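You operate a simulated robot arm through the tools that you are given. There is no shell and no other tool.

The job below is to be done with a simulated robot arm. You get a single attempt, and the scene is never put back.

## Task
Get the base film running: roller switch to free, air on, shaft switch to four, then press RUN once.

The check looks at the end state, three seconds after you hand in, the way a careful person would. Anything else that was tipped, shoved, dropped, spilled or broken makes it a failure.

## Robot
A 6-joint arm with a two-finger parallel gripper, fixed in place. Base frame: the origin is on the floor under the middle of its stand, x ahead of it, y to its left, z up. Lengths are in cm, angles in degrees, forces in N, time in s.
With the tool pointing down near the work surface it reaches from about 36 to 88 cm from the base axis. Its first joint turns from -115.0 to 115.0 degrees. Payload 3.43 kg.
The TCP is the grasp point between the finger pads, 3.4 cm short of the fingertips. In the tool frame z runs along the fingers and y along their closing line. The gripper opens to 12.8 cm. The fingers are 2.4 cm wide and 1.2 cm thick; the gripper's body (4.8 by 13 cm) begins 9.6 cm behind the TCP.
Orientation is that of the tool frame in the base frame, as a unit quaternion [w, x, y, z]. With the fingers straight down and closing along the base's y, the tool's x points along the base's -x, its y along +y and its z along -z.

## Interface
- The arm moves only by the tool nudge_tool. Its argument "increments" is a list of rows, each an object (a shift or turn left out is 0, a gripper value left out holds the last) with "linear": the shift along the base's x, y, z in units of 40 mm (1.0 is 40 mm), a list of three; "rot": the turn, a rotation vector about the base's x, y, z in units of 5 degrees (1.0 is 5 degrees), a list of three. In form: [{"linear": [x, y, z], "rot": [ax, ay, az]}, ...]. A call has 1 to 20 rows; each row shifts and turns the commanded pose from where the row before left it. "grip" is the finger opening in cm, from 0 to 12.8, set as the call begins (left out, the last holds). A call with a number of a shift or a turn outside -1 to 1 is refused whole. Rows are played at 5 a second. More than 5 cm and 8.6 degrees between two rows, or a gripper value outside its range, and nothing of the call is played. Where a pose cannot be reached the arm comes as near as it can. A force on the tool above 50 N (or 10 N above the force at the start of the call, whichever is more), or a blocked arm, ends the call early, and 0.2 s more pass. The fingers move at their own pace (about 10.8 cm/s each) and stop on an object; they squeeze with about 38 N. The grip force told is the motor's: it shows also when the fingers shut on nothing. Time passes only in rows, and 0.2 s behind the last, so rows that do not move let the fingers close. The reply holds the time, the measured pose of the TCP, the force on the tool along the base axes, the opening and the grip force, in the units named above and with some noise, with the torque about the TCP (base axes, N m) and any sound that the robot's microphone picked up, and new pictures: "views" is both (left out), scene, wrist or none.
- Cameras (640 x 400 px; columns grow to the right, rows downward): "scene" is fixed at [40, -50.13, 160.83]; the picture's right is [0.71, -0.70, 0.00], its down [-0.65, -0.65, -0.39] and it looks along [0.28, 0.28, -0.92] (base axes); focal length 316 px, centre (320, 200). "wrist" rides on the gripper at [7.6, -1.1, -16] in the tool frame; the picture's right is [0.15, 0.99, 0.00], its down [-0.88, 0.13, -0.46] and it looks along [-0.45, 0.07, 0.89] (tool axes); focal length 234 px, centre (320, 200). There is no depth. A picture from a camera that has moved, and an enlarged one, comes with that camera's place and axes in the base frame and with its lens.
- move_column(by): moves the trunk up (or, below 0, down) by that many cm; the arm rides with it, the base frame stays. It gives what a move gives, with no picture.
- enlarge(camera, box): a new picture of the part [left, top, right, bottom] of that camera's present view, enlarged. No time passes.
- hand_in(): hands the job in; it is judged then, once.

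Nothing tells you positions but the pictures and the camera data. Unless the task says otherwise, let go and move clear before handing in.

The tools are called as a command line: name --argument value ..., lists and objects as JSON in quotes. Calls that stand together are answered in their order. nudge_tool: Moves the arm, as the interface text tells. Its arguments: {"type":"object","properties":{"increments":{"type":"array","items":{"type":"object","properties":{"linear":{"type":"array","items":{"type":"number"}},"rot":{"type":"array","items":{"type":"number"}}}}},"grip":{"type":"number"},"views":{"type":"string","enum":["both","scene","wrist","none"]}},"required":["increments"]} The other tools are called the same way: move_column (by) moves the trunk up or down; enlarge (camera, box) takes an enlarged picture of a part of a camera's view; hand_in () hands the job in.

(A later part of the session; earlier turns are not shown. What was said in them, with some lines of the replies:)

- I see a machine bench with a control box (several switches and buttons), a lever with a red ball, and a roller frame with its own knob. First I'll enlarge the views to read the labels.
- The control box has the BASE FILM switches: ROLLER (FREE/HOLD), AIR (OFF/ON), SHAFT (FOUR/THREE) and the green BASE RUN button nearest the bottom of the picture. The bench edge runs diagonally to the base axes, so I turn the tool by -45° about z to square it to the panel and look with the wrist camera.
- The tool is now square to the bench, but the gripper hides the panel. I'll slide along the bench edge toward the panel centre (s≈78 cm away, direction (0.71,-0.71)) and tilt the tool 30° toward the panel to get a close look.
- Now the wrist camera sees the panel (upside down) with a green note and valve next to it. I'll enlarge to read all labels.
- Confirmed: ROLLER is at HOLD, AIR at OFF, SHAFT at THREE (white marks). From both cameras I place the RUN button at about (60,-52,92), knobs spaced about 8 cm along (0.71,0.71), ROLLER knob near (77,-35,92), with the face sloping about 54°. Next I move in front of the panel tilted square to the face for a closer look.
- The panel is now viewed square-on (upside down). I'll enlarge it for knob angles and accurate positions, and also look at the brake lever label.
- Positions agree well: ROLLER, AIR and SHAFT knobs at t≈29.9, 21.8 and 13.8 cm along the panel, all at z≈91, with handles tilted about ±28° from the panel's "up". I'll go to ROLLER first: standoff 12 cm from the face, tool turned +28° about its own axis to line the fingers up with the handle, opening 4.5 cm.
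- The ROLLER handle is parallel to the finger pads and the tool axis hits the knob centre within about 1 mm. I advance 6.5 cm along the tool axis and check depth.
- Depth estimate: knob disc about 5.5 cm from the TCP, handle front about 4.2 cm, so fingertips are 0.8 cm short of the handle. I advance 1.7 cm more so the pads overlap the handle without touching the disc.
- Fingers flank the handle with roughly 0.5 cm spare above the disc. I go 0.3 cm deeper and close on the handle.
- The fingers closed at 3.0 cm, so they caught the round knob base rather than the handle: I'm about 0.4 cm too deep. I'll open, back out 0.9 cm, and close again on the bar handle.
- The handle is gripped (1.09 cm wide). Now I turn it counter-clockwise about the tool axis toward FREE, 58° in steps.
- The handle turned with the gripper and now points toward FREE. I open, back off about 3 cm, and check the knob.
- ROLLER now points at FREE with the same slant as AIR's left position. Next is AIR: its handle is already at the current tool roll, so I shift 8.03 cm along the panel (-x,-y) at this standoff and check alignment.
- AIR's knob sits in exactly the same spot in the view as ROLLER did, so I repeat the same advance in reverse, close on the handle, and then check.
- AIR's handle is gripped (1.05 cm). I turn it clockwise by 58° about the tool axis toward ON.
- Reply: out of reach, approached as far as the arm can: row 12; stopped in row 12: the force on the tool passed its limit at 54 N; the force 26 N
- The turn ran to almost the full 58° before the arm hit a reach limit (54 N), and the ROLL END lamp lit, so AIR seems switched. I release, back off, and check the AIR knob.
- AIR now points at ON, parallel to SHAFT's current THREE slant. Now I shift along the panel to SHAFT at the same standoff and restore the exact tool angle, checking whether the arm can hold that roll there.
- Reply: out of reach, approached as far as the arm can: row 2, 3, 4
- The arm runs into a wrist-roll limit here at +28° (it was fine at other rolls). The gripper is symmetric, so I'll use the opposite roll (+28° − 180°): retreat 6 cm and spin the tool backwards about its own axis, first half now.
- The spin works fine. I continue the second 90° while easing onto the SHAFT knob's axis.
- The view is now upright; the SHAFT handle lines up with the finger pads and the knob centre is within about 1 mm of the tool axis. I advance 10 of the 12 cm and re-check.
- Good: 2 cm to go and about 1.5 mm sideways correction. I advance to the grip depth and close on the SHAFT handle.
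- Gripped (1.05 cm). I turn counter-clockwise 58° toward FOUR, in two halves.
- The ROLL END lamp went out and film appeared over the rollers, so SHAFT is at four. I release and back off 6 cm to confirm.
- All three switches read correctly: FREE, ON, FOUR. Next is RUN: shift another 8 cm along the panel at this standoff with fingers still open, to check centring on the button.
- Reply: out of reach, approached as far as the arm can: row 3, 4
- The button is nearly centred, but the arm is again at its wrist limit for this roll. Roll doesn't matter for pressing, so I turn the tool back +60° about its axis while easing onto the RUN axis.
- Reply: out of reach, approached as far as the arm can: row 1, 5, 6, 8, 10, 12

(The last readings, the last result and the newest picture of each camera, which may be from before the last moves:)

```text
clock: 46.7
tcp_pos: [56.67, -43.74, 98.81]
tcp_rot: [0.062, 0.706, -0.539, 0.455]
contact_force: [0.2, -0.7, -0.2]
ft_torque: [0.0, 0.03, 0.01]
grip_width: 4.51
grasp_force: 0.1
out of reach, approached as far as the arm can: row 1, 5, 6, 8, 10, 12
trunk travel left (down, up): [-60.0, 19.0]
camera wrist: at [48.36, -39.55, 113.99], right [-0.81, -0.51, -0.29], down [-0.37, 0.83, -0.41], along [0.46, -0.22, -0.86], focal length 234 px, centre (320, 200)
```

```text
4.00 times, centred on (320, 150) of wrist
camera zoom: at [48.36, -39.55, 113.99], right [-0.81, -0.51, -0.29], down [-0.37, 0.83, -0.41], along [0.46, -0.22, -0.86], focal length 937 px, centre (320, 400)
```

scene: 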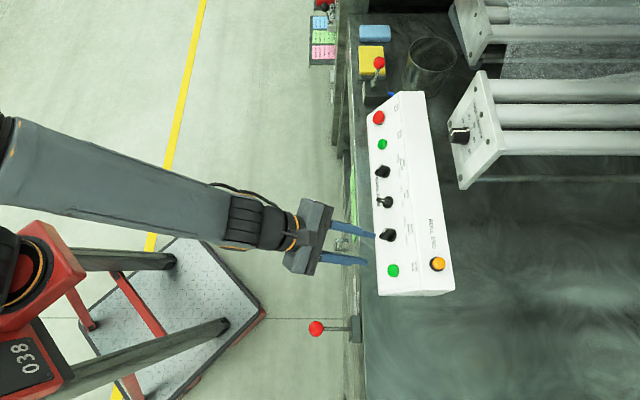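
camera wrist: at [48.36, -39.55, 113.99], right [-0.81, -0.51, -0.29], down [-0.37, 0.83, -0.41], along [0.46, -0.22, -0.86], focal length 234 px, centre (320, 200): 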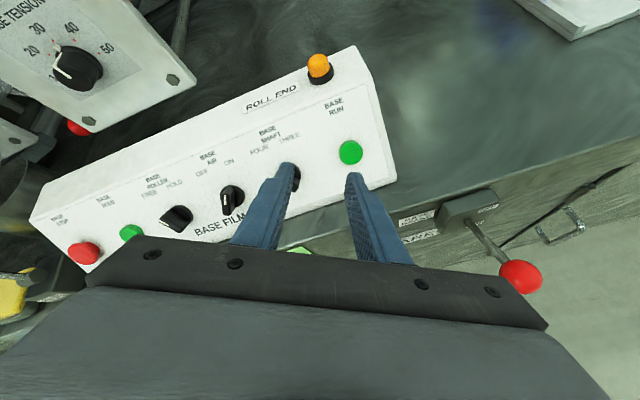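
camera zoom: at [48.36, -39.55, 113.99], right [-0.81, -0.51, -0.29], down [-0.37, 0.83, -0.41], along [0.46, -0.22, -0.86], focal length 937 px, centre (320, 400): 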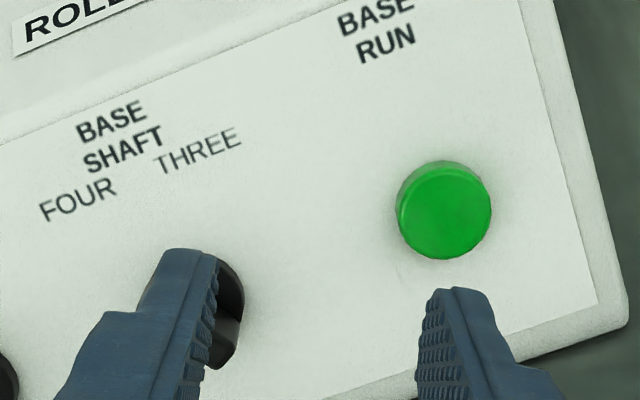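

The limit isn't roll: the forearm slopes too steeply here for this tool angle. I'll retreat well clear of the bench, then lower the trunk so the forearm comes in flatter, and re-approach RUN.

nudge_tool --increments '[{"linear": [-0.43, 0.46, 0.444]}, {"linear": [-0.43, 0.46, 0.444]}, {"linear": [-0.43, 0.46, 0.444]}, {"linear": [-0.43, 0.46, 0.444]}, {"linear": [-0.43, 0.46, 0.444]}, {"linear": [-0.43, 0.46, 0.444]}, {"linear": [-0.43, 0.46, 0.444]}, {"linear": [-0.43, 0.46, 0.444]}, {}]'

```text
clock: 48.7
tcp_pos: [42.9, -28.95, 113.22]
tcp_rot: [0.058, 0.708, -0.536, 0.456]
contact_force: [0.9, 0.3, 0.6]
ft_torque: [0.0, 0.01, 0.01]
grip_width: 4.51
grasp_force: 0.0
trunk travel left (down, up): [-60.0, 19.0]
camera wrist: at [34.45, -24.84, 128.25], right [-0.8, -0.52, -0.3], down [-0.38, 0.83, -0.41], along [0.46, -0.22, -0.86], focal length 234 px, centre (320, 200)
```

scene: 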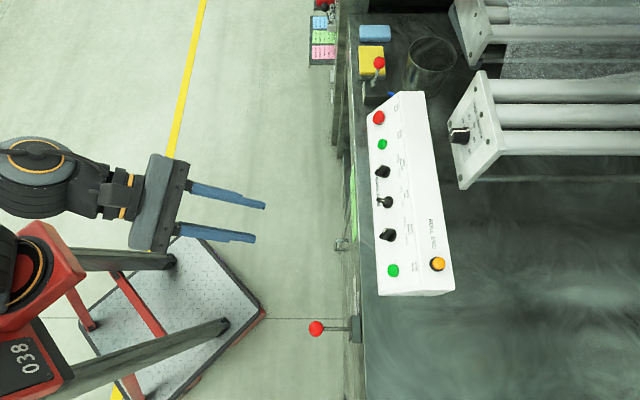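
wrist: 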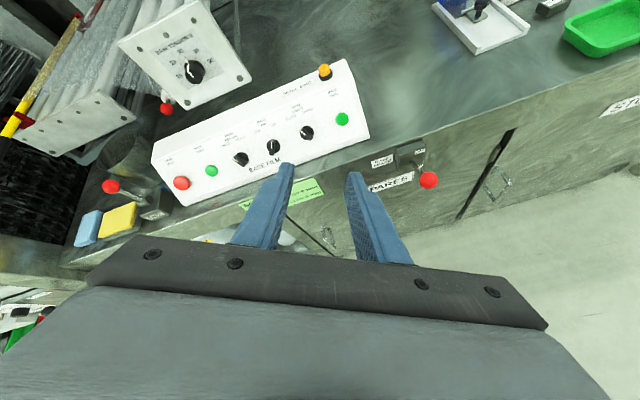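

The arm is well clear of the bench. I lower the trunk 20 cm.

move_column --by -20

```text
clock: 50.9
tcp_pos: [47.98, -29.15, 93.16]
tcp_rot: [0.057, 0.708, -0.536, 0.457]
contact_force: [-0.1, 0.0, 0.8]
ft_torque: [0.02, -0.01, 0.02]
grip_width: 4.51
grasp_force: 0.1
trunk travel left (down, up): [-40.0, 39.0]
```

The TCP is now at (48,-29.2,93.2). I rise slightly and move toward the RUN standoff about (54.1,-45.9,97.7).

nudge_tool --increments '[{"linear": [0.1, -0.3, 0.4]}, {"linear": [0.1, -0.3, 0.4]}, {"linear": [0.1, -0.3, 0.4]}, {"linear": [0.245, -0.66, -0.01]}, {"linear": [0.245, -0.66, -0.01]}, {"linear": [0.245, -0.66, -0.01]}, {"linear": [0.245, -0.66, -0.01]}, {"linear": [0.245, -0.66, -0.01]}, {}]'

enlarge --camera "wrist" --box '[240, 100, 400, 200]'

```text
clock: 52.9
tcp_pos: [54.21, -45.8, 97.76]
tcp_rot: [0.062, 0.707, -0.538, 0.455]
contact_force: [0.0, -0.5, 0.7]
ft_torque: [-0.01, 0.01, 0.02]
grip_width: 4.51
grasp_force: 0.0
trunk travel left (down, up): [-40.0, 39.0]
camera wrist: at [45.96, -41.68, 112.98], right [-0.81, -0.51, -0.29], down [-0.38, 0.83, -0.41], along [0.46, -0.22, -0.86], focal length 234 px, centre (320, 200)
```

scene: 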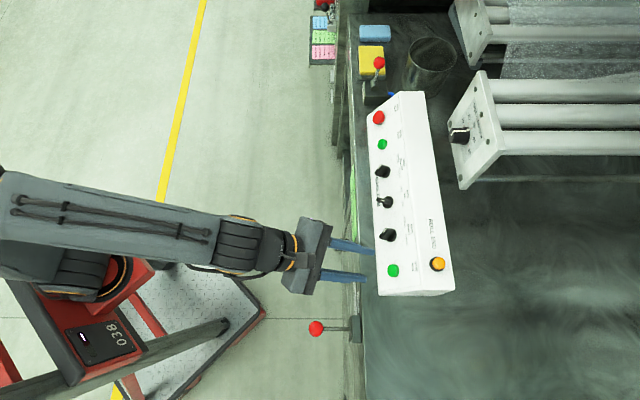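
wrist: 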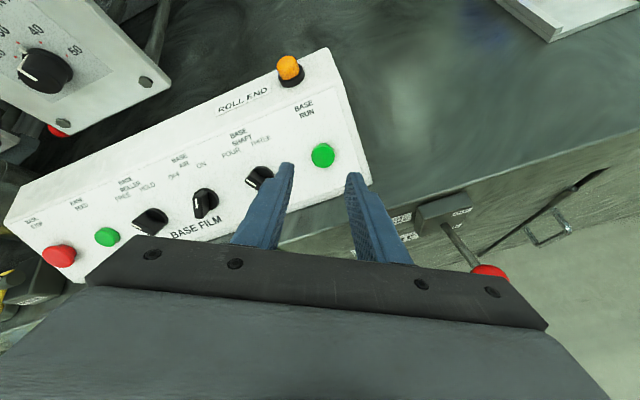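

```text
4.00 times, centred on (320, 150) of wrist
camera zoom: at [45.96, -41.68, 112.98], right [-0.81, -0.51, -0.29], down [-0.38, 0.83, -0.41], along [0.46, -0.22, -0.86], focal length 937 px, centre (320, 400)
```

zoom: 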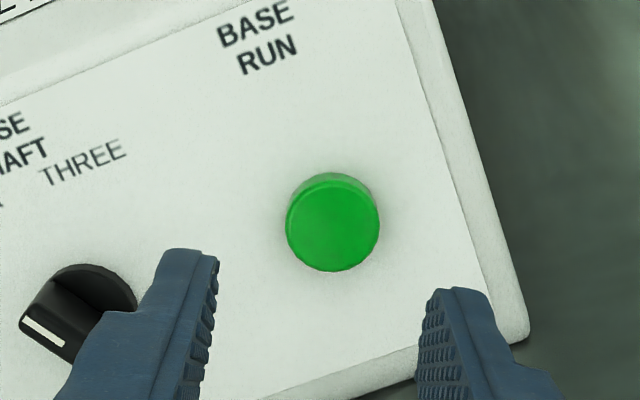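

The RUN button is reachable now; it sits about 0.35 cm right and 0.45 cm below the tool axis. I close the fingers and advance 5.5 cm with that correction, stopping about 1.5 cm short.

nudge_tool --increments '[{}, {}, {}, {"linear": [0.12, -0.125, -0.152]}, {"linear": [0.12, -0.125, -0.152]}, {"linear": [0.12, -0.125, -0.152]}, {"linear": [0.12, -0.125, -0.152]}, {"linear": [0.12, -0.125, -0.152]}, {"linear": [0.12, -0.125, -0.152]}, {}]' --grip 0

enlarge --camera "wrist" --box '[240, 100, 400, 200]'

enlarge --camera "scene" --box '[340, 220, 430, 300]'

```text
clock: 55.1
tcp_pos: [58.1, -48.17, 94.75]
tcp_rot: [0.063, 0.707, -0.538, 0.454]
contact_force: [-0.1, 0.0, -1.3]
ft_torque: [-0.03, 0.01, 0.01]
grip_width: 0.01
grasp_force: 33.1
out of reach, approached as far as the arm can: row 5, 7, 9
trunk travel left (down, up): [-40.0, 39.0]
camera wrist: at [49.67, -43.94, 109.79], right [-0.81, -0.51, -0.29], down [-0.38, 0.83, -0.41], along [0.45, -0.22, -0.86], focal length 234 px, centre (320, 200)
```

scene: 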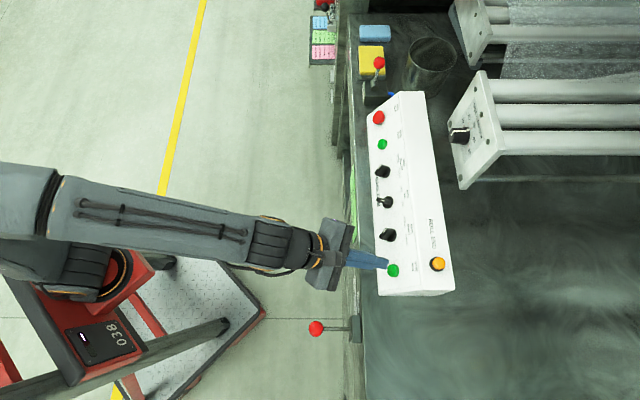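
wrist: 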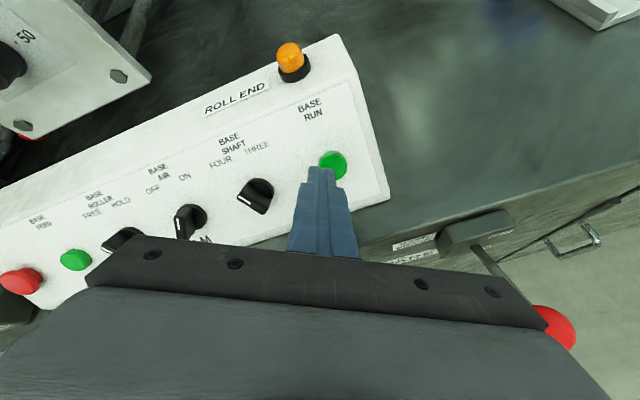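

```text
4.00 times, centred on (320, 150) of wrist
camera zoom: at [49.67, -43.94, 109.79], right [-0.81, -0.51, -0.29], down [-0.38, 0.83, -0.41], along [0.45, -0.22, -0.86], focal length 937 px, centre (320, 400)
```

zoom: 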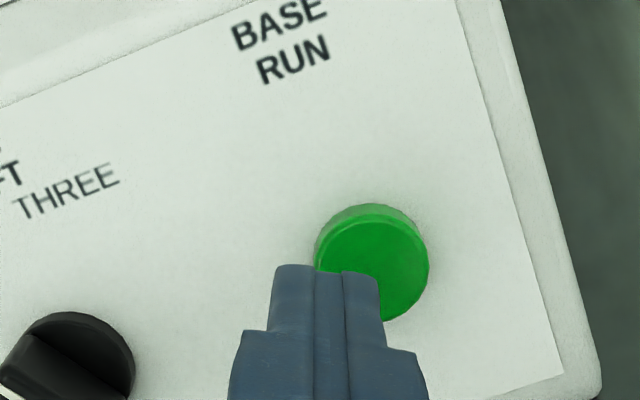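

```text
5.00 times, centred on (385, 260) of scene
camera zoom: at [40.0, -50.13, 160.83], right [0.71, -0.7, 0.0], down [-0.65, -0.65, -0.39], along [0.28, 0.28, -0.92], focal length 1581 px, centre (-5, -100)
```

zoom: 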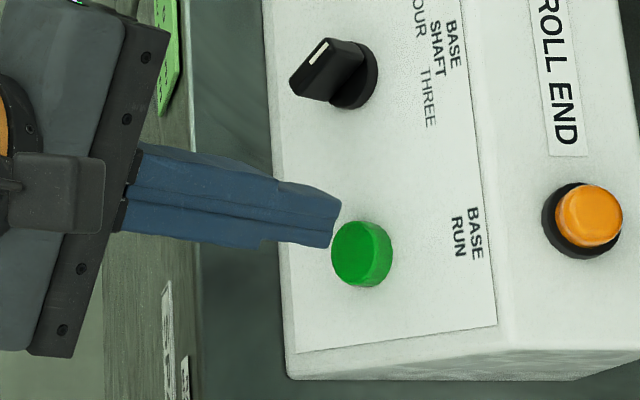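

The wrist is again near its limit with the fingertip about 1.6 cm above the button and 1.5 cm to its left. A slight yaw of -8° moves the wrist off that limit and is harmless for pressing, so I yaw and ease the tip in front of the button centre (≈(59.8,-52.0,91.6)).

nudge_tool --increments '[{"rot": [0, 0, -0.4]}, {"rot": [0, 0, -0.4]}, {"rot": [0, 0, -0.4]}, {"rot": [0, 0, -0.4]}, {"linear": [-0.054, -0.07, -0.031]}, {"linear": [-0.054, -0.07, -0.031]}, {"linear": [-0.054, -0.07, -0.031]}, {"linear": [-0.054, -0.07, -0.031]}, {}]'

enlarge --camera "wrist" --box '[240, 100, 400, 200]'

enlarge --camera "scene" --box '[340, 220, 430, 300]'

```text
clock: 57.1
tcp_pos: [57.21, -48.67, 93.9]
tcp_rot: [0.077, 0.686, -0.569, 0.447]
contact_force: [0.2, -1.0, 0.3]
ft_torque: [0.02, 0.0, 0.0]
grip_width: 0.0
grasp_force: 32.6
out of reach, approached as far as the arm can: row 2, 4, 6
trunk travel left (down, up): [-40.0, 39.0]
camera wrist: at [49.23, -43.99, 108.97], right [-0.85, -0.44, -0.3], down [-0.31, 0.86, -0.4], along [0.43, -0.25, -0.87], focal length 234 px, centre (320, 200)
```

scene: 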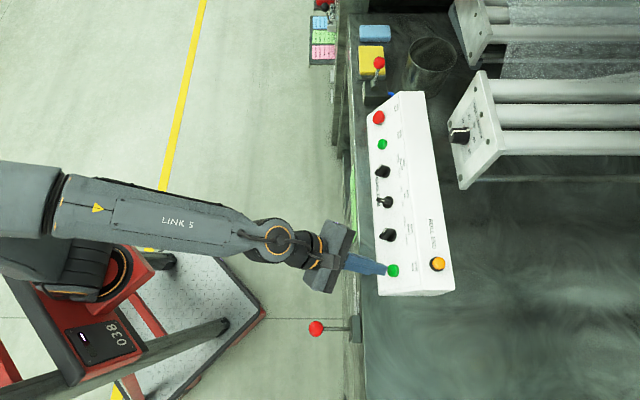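
wrist: 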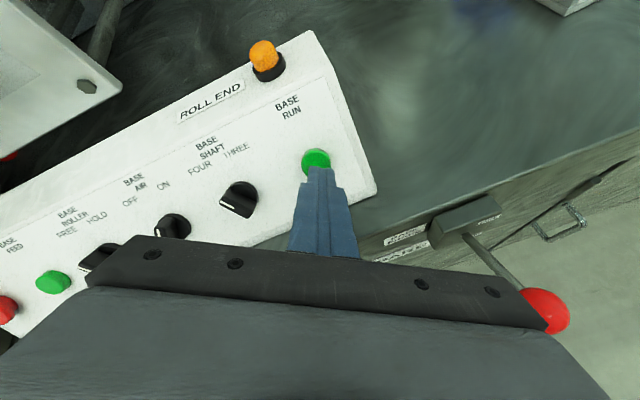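

```text
4.00 times, centred on (320, 150) of wrist
camera zoom: at [49.23, -43.99, 108.97], right [-0.85, -0.44, -0.3], down [-0.31, 0.86, -0.4], along [0.43, -0.25, -0.87], focal length 937 px, centre (320, 400)
```

zoom: 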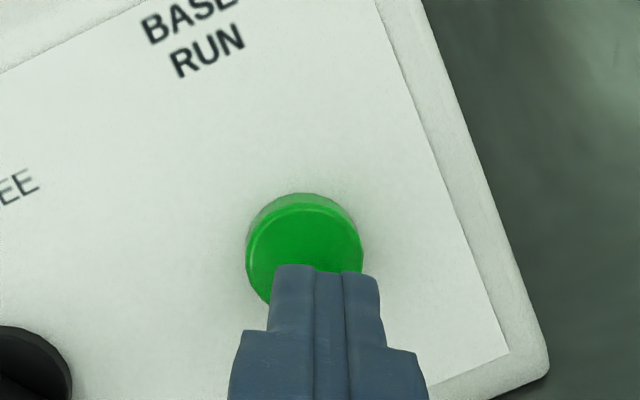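

```text
5.00 times, centred on (385, 260) of scene
camera zoom: at [40.0, -50.13, 160.83], right [0.71, -0.7, 0.0], down [-0.65, -0.65, -0.39], along [0.28, 0.28, -0.92], focal length 1581 px, centre (-5, -100)
```

zoom: 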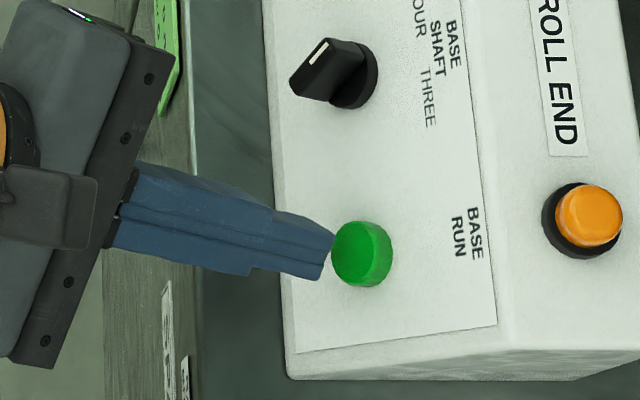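

The wrist has swung past its tight spot and the tip is just in front of the button, about 0.6 cm too low. I nudge the tip up along the face and a little sideways.

nudge_tool --increments '[{"linear": [0.01, -0.033, 0.045]}, {"linear": [0.01, -0.033, 0.045]}, {"linear": [0.01, -0.033, 0.045]}, {}]'

enlarge --camera "wrist" --box '[240, 100, 400, 200]'

enlarge --camera "scene" --box '[340, 220, 430, 300]'

```text
clock: 58.1
tcp_pos: [57.32, -49.05, 94.35]
tcp_rot: [0.078, 0.685, -0.569, 0.448]
contact_force: [-0.8, 0.8, -1.0]
ft_torque: [0.04, -0.04, 0.0]
grip_width: 0.0
grasp_force: 33.0
trunk travel left (down, up): [-40.0, 39.0]
camera wrist: at [49.41, -44.33, 109.5], right [-0.85, -0.44, -0.3], down [-0.31, 0.86, -0.4], along [0.43, -0.25, -0.87], focal length 234 px, centre (320, 200)
```

scene: 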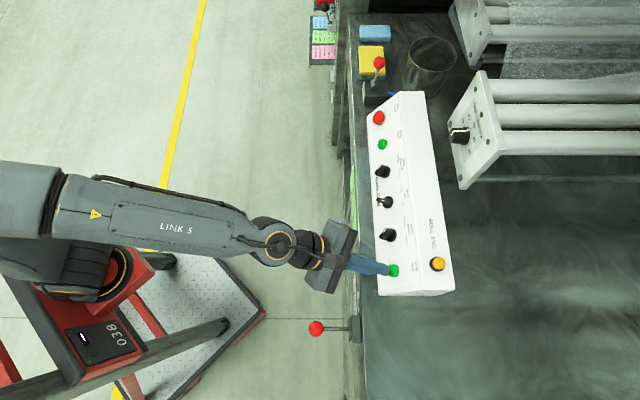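
wrist: 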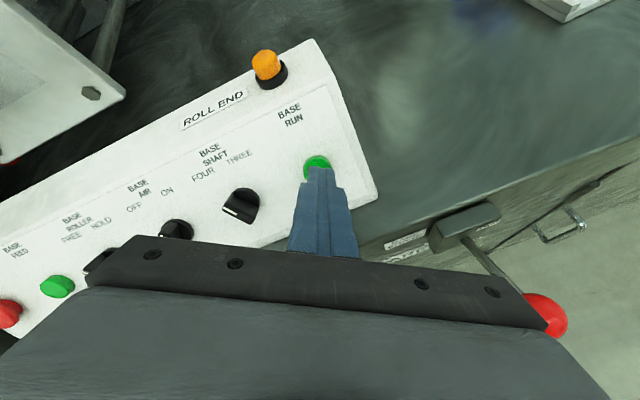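

```text
4.00 times, centred on (320, 150) of wrist
camera zoom: at [49.41, -44.33, 109.5], right [-0.85, -0.44, -0.3], down [-0.31, 0.86, -0.4], along [0.43, -0.25, -0.87], focal length 937 px, centre (320, 400)
```

zoom: 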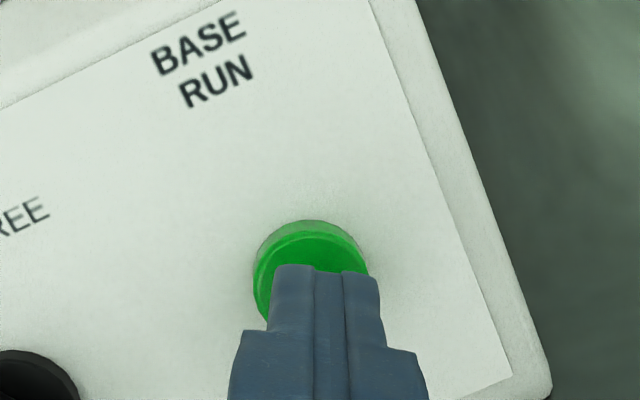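

```text
5.00 times, centred on (385, 260) of scene
camera zoom: at [40.0, -50.13, 160.83], right [0.71, -0.7, 0.0], down [-0.65, -0.65, -0.39], along [0.28, 0.28, -0.92], focal length 1581 px, centre (-5, -100)
```

zoom: 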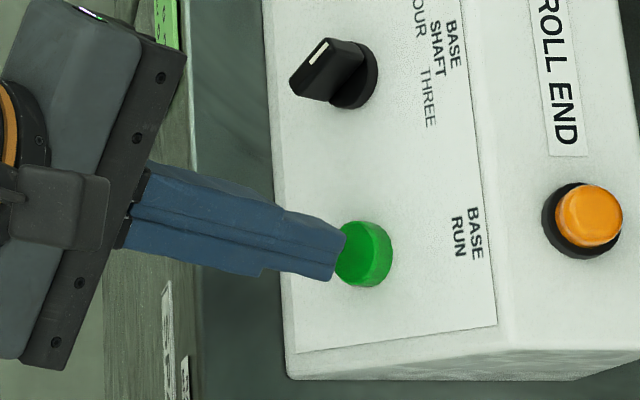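

The tip is centred on RUN, roughly 1.3 cm from its front. I advance 0.9 cm, then press in small monotonic steps watching the force.

nudge_tool --increments '[{"linear": [0.0437, -0.0437, -0.0426]}, {"linear": [0.0437, -0.0437, -0.0426]}, {"linear": [0.0437, -0.0437, -0.0426]}, {}]'

enlarge --camera "scene" --box '[340, 220, 430, 300]'

enlarge --camera "wrist" --box '[240, 100, 400, 200]'

```text
clock: 59.1
tcp_pos: [57.86, -49.51, 93.91]
tcp_rot: [0.078, 0.686, -0.568, 0.448]
contact_force: [-0.5, 1.0, 0.2]
ft_torque: [0.01, -0.02, 0.01]
grip_width: 0.02
grasp_force: 32.5
trunk travel left (down, up): [-40.0, 39.0]
camera wrist: at [49.9, -44.84, 109.03], right [-0.85, -0.44, -0.3], down [-0.31, 0.86, -0.4], along [0.43, -0.25, -0.87], focal length 234 px, centre (320, 200)
```

scene: 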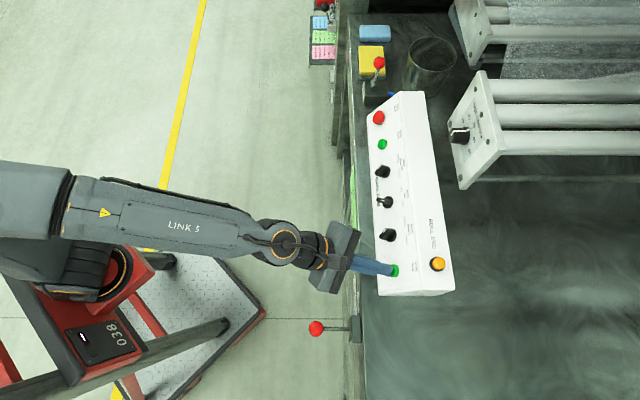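
wrist: 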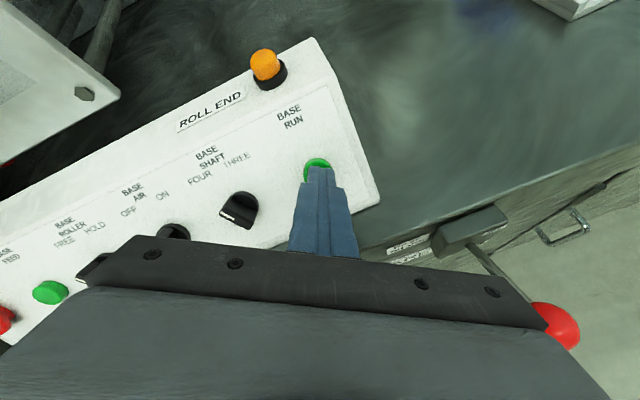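

```text
5.00 times, centred on (385, 260) of scene
camera zoom: at [40.0, -50.13, 160.83], right [0.71, -0.7, 0.0], down [-0.65, -0.65, -0.39], along [0.28, 0.28, -0.92], focal length 1581 px, centre (-5, -100)
```

zoom: 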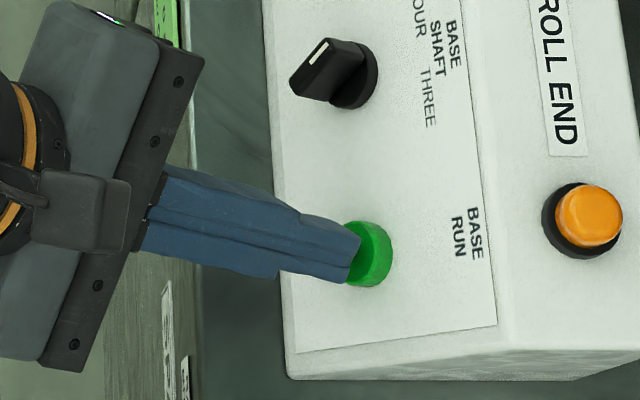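

```text
4.00 times, centred on (320, 150) of wrist
camera zoom: at [49.9, -44.84, 109.03], right [-0.85, -0.44, -0.3], down [-0.31, 0.86, -0.4], along [0.43, -0.25, -0.87], focal length 937 px, centre (320, 400)
```

zoom: 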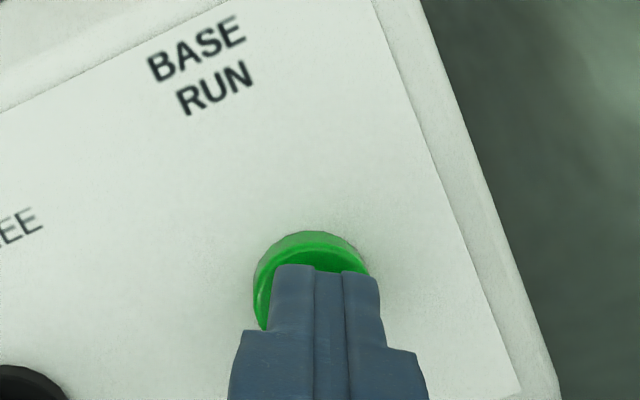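

No contact yet. I continue with small steps of about 0.25 cm.

nudge_tool --increments '[{"linear": [0.0364, -0.0364, -0.0355]}, {"linear": [0.0364, -0.0364, -0.0355]}]' --views "scene"

```text
clock: 59.7
tcp_pos: [58.18, -50.01, 93.62]
tcp_rot: [0.078, 0.685, -0.569, 0.448]
contact_force: [-0.3, -1.0, 0.3]
ft_torque: [-0.04, 0.03, -0.01]
grip_width: 0.0
grasp_force: 32.9
trunk travel left (down, up): [-40.0, 39.0]
```

scene: 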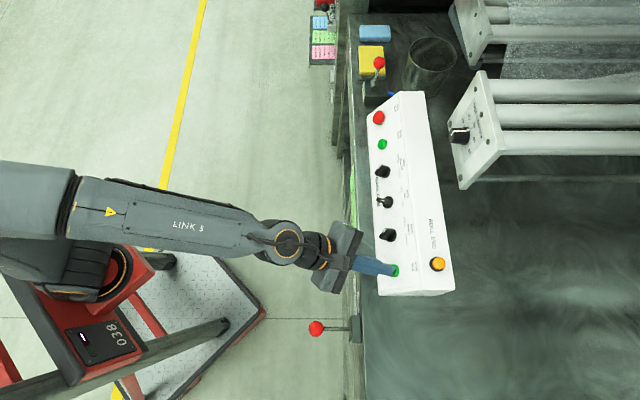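

nudge_tool --increments '[{"linear": [0.029, -0.029, -0.0285]}, {}]' --views "scene"

enlarge --camera "scene" --box '[350, 230, 420, 290]'

enlarge --camera "wrist" --box '[240, 100, 400, 200]'

```text
clock: 60.3
tcp_pos: [58.35, -50.0, 93.57]
tcp_rot: [0.078, 0.685, -0.569, 0.449]
contact_force: [-0.9, 1.7, 0.0]
ft_torque: [0.0, 0.01, 0.03]
grip_width: 0.03
grasp_force: 32.8
trunk travel left (down, up): [-40.0, 39.0]
```

scene: 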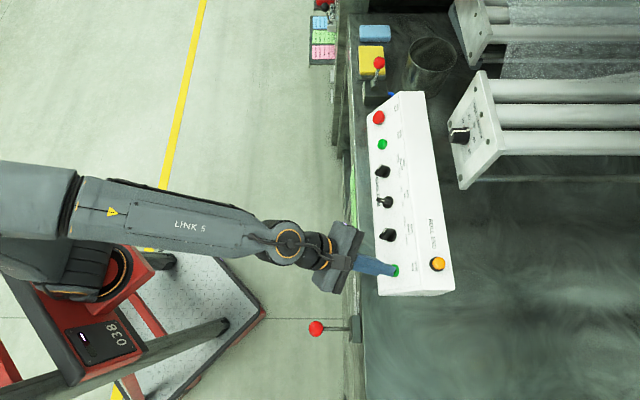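

```text
6.67 times, centred on (385, 260) of scene
camera zoom: at [40.0, -50.13, 160.83], right [0.71, -0.7, 0.0], down [-0.65, -0.65, -0.39], along [0.28, 0.28, -0.92], focal length 2108 px, centre (-113, -200)
```

zoom: 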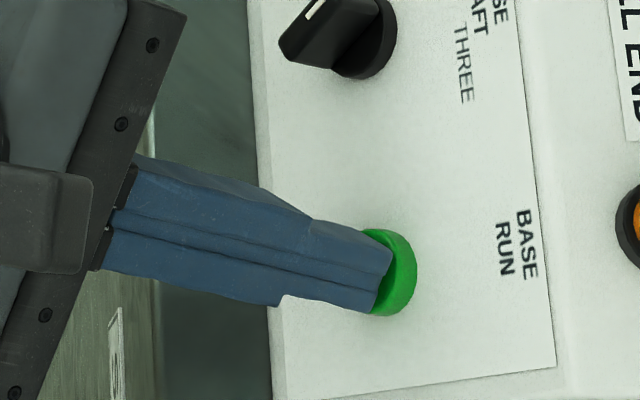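

```text
4.00 times, centred on (320, 150) of wrist
camera zoom: at [50.36, -45.28, 108.73], right [-0.85, -0.44, -0.3], down [-0.31, 0.86, -0.4], along [0.43, -0.25, -0.87], focal length 937 px, centre (320, 400)
```

zoom: 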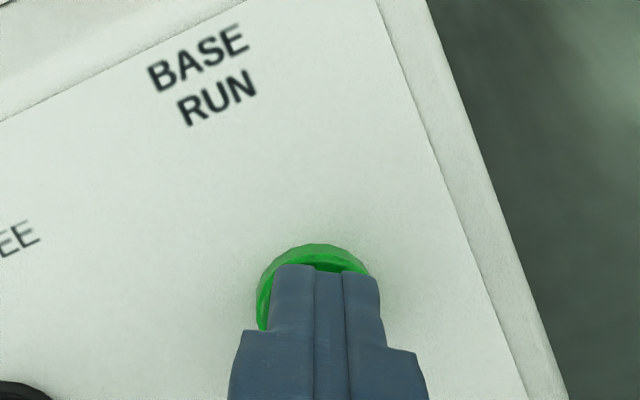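

A slight outward force hints at first contact. I keep pressing in 0.15 cm steps.

nudge_tool --increments '[{"linear": [0.022, -0.022, -0.0215]}]' --views "none"

nudge_tool --increments '[{"linear": [0.022, -0.022, -0.0215]}]' --views "scene"

```text
clock: 60.7
tcp_pos: [58.45, -50.09, 93.45]
tcp_rot: [0.079, 0.685, -0.568, 0.449]
contact_force: [-1.1, -0.2, 0.5]
ft_torque: [-0.03, 0.04, -0.02]
grip_width: 0.0
grasp_force: 32.8
trunk travel left (down, up): [-40.0, 39.0]
heard: click
```

```text
clock: 61.1
tcp_pos: [58.33, -50.22, 93.45]
tcp_rot: [0.078, 0.685, -0.569, 0.448]
contact_force: [-1.9, -0.2, 1.4]
ft_torque: [-0.05, -0.03, -0.01]
grip_width: 0.01
grasp_force: 32.7
trunk travel left (down, up): [-40.0, 39.0]
```

scene: 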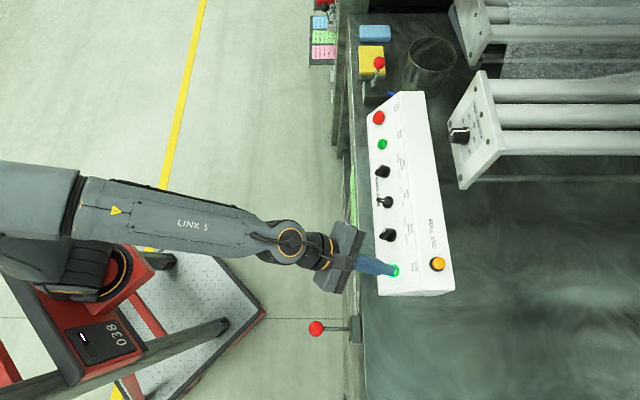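

A click was heard and the RUN button lit up. It's pressed once; now I back straight off along the face normal.

nudge_tool --increments '[{"linear": [-0.1455, 0.1455, 0.142]}, {"linear": [-0.1455, 0.1455, 0.142]}, {"linear": [-0.1455, 0.1455, 0.142]}, {"linear": [-0.1455, 0.1455, 0.142]}, {"linear": [-0.1455, 0.1455, 0.142]}, {"linear": [-0.1455, 0.1455, 0.142]}, {"linear": [-0.1455, 0.1455, 0.142]}, {"linear": [-0.1455, 0.1455, 0.142]}]'

enlarge --camera "scene" --box '[350, 80, 470, 300]'

enlarge --camera "scene" --box '[440, 0, 640, 200]'

enlarge --camera "wrist" --box '[60, 40, 380, 240]'

```text
clock: 62.9
tcp_pos: [53.82, -45.47, 97.87]
tcp_rot: [0.078, 0.686, -0.569, 0.448]
contact_force: [-0.4, 0.1, -0.9]
ft_torque: [-0.02, 0.0, 0.03]
grip_width: 0.0
grasp_force: 32.8
trunk travel left (down, up): [-40.0, 39.0]
camera wrist: at [45.87, -40.77, 113.03], right [-0.85, -0.44, -0.29], down [-0.31, 0.86, -0.4], along [0.43, -0.25, -0.87], focal length 234 px, centre (320, 200)
```

scene: 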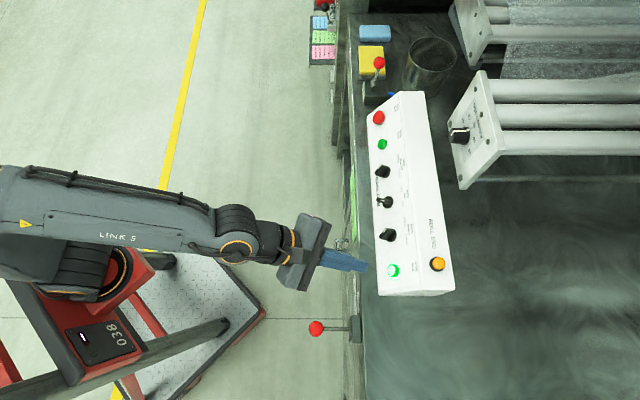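
wrist: 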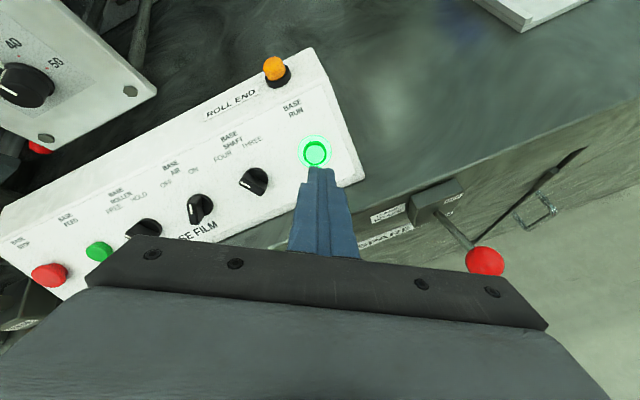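

```text
1.82 times, centred on (410, 190) of scene
camera zoom: at [40.0, -50.13, 160.83], right [0.71, -0.7, 0.0], down [-0.65, -0.65, -0.39], along [0.28, 0.28, -0.92], focal length 575 px, centre (156, 218)
```

zoom: 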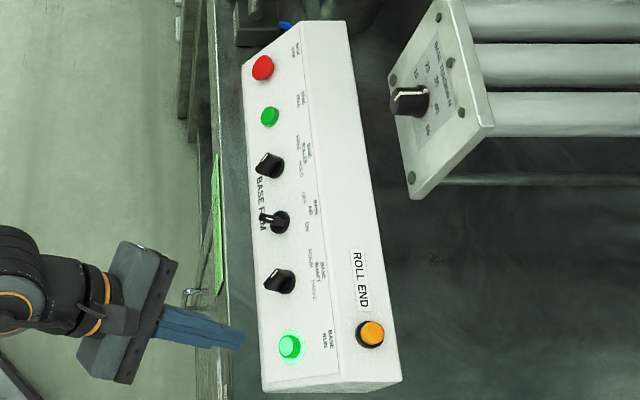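

```text
2.00 times, centred on (540, 100) of scene
camera zoom: at [40.0, -50.13, 160.83], right [0.71, -0.7, 0.0], down [-0.65, -0.65, -0.39], along [0.28, 0.28, -0.92], focal length 632 px, centre (-120, 400)
```

zoom: 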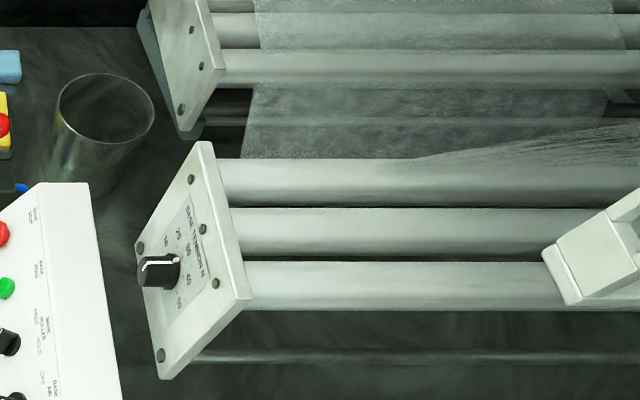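

```text
2.00 times, centred on (220, 140) of wrist
camera zoom: at [45.87, -40.77, 113.03], right [-0.85, -0.44, -0.29], down [-0.31, 0.86, -0.4], along [0.43, -0.25, -0.87], focal length 468 px, centre (520, 320)
```

zoom: 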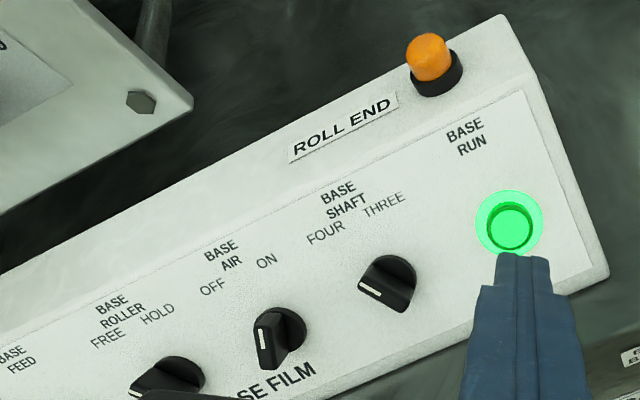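

RUN is lit, ROLL END is off, and the switches read FREE, ON, FOUR. I move further clear and let a moment pass to confirm it keeps running.

nudge_tool --increments '[{"linear": [-0.4, 0.4, 0.35]}, {"linear": [-0.4, 0.4, 0.35]}, {"linear": [-0.4, 0.4, 0.35]}, {"linear": [-0.4, 0.4, 0.35]}, {}, {}, {}, {}, {}, {}, {}, {}, {}, {}, {}]' --grip 2

enlarge --camera "scene" --box '[350, 80, 470, 300]'

enlarge --camera "wrist" --box '[100, 60, 460, 260]'

```text
clock: 66.1
tcp_pos: [47.2, -39.07, 103.34]
tcp_rot: [0.078, 0.686, -0.568, 0.448]
contact_force: [-0.9, 0.0, -0.4]
ft_torque: [-0.02, -0.03, 0.03]
grip_width: 2.01
grasp_force: 0.0
trunk travel left (down, up): [-40.0, 39.0]
camera wrist: at [39.39, -34.38, 118.5], right [-0.85, -0.44, -0.3], down [-0.31, 0.86, -0.4], along [0.43, -0.25, -0.87], focal length 234 px, centre (320, 200)
```

scene: 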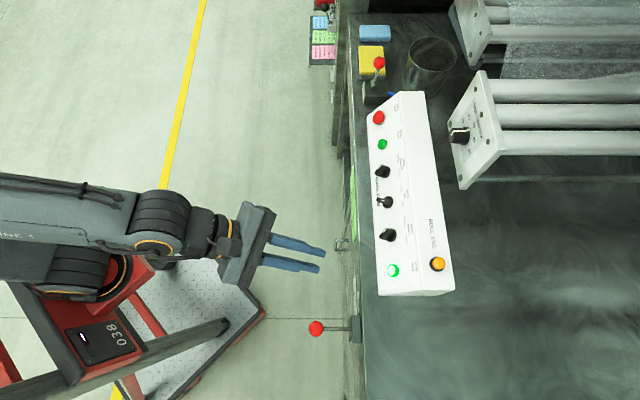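
wrist: 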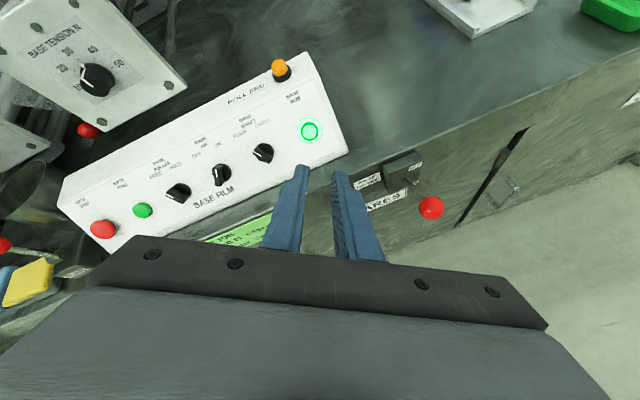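

```text
1.82 times, centred on (410, 190) of scene
camera zoom: at [40.0, -50.13, 160.83], right [0.71, -0.7, 0.0], down [-0.65, -0.65, -0.39], along [0.28, 0.28, -0.92], focal length 575 px, centre (156, 218)
```

zoom: 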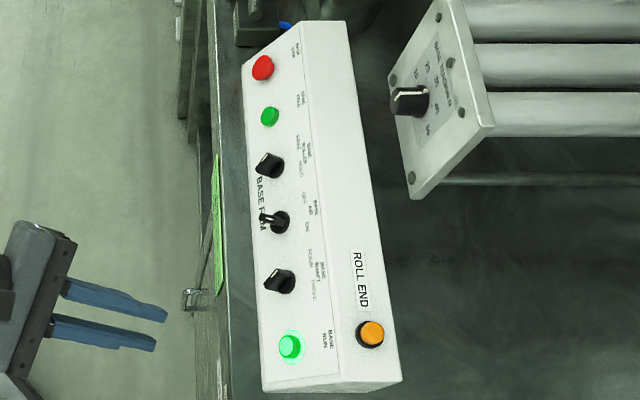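

```text
1.78 times, centred on (280, 160) of wrist
camera zoom: at [39.39, -34.38, 118.5], right [-0.85, -0.44, -0.3], down [-0.31, 0.86, -0.4], along [0.43, -0.25, -0.87], focal length 416 px, centre (391, 271)
```

zoom: 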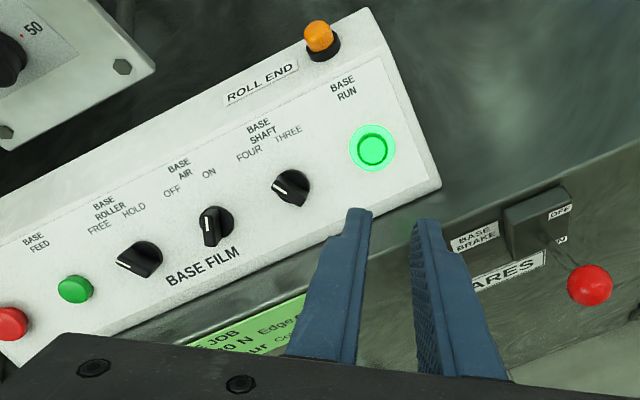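

Everything is holding: RUN lit and the robot clear. I take one last closer look at the brake lever and film to be sure nothing else was disturbed.

enlarge --camera "wrist" --box '[340, 130, 460, 230]'

enlarge --camera "scene" --box '[290, 230, 390, 350]'

enlarge --camera "scene" --box '[440, 0, 640, 200]'

```text
4.00 times, centred on (400, 180) of wrist
camera zoom: at [39.39, -34.38, 118.5], right [-0.85, -0.44, -0.3], down [-0.31, 0.86, -0.4], along [0.43, -0.25, -0.87], focal length 937 px, centre (0, 280)
```

zoom: 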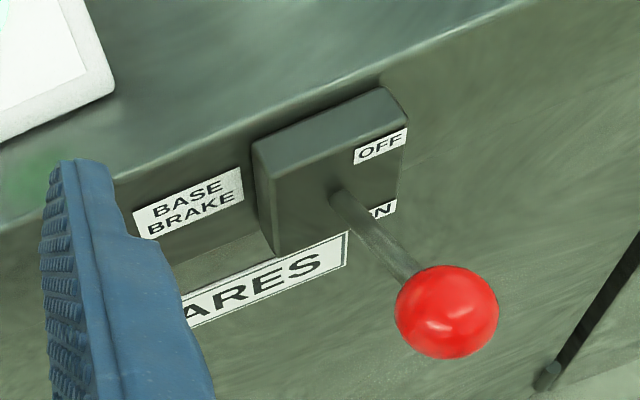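

```text
3.33 times, centred on (340, 290) of scene
camera zoom: at [40.0, -50.13, 160.83], right [0.71, -0.7, 0.0], down [-0.65, -0.65, -0.39], along [0.28, 0.28, -0.92], focal length 1054 px, centre (253, -100)
```

zoom: 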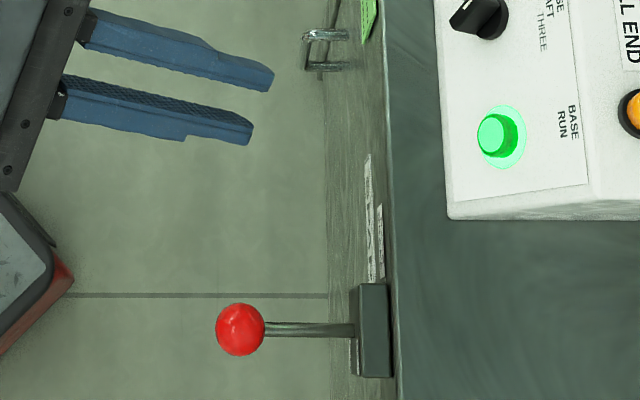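

```text
2.00 times, centred on (540, 100) of scene
camera zoom: at [40.0, -50.13, 160.83], right [0.71, -0.7, 0.0], down [-0.65, -0.65, -0.39], along [0.28, 0.28, -0.92], focal length 632 px, centre (-120, 400)
```

zoom: 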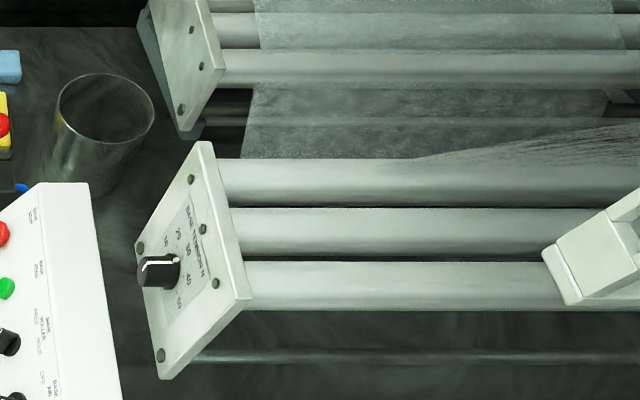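

The brake lever, tension knob and everything else are as they were at the start. The base film panel reads FREE, ON and FOUR with RUN lit, and the arm is clear, so I hand in.

hand_in

```text
The job is handed in.
```

The base film panel is set, and RUN lit when I pressed it. The roller switch is at FREE, air is ON, the shaft switch is at FOUR, and I pressed RUN once.

- **RUN:** I heard the click, the button lit green, and it was still lit about five seconds later. I didn't see the film itself moving; the lit RUN button is my only sign that it's running.
- **ROLL END lamp:** it came on when air was switched on and went out when the shaft went to four. It was still off at the last look.
- **Roller switch:** my first grip closed on the round base of the knob instead of the handle. I opened, backed off and took the handle.
- **Air switch:** the arm hit a reach limit at the very end of the turn and stopped at 54 N. The switch still ended up fully at ON.
- **Everything else:** I didn't touch the brake lever or the tension knob, and both looked unchanged at the end. I saw nothing tipped or moved.

I lowered the trunk 20 cm to reach RUN and left it there. The arm is clear of the bench.
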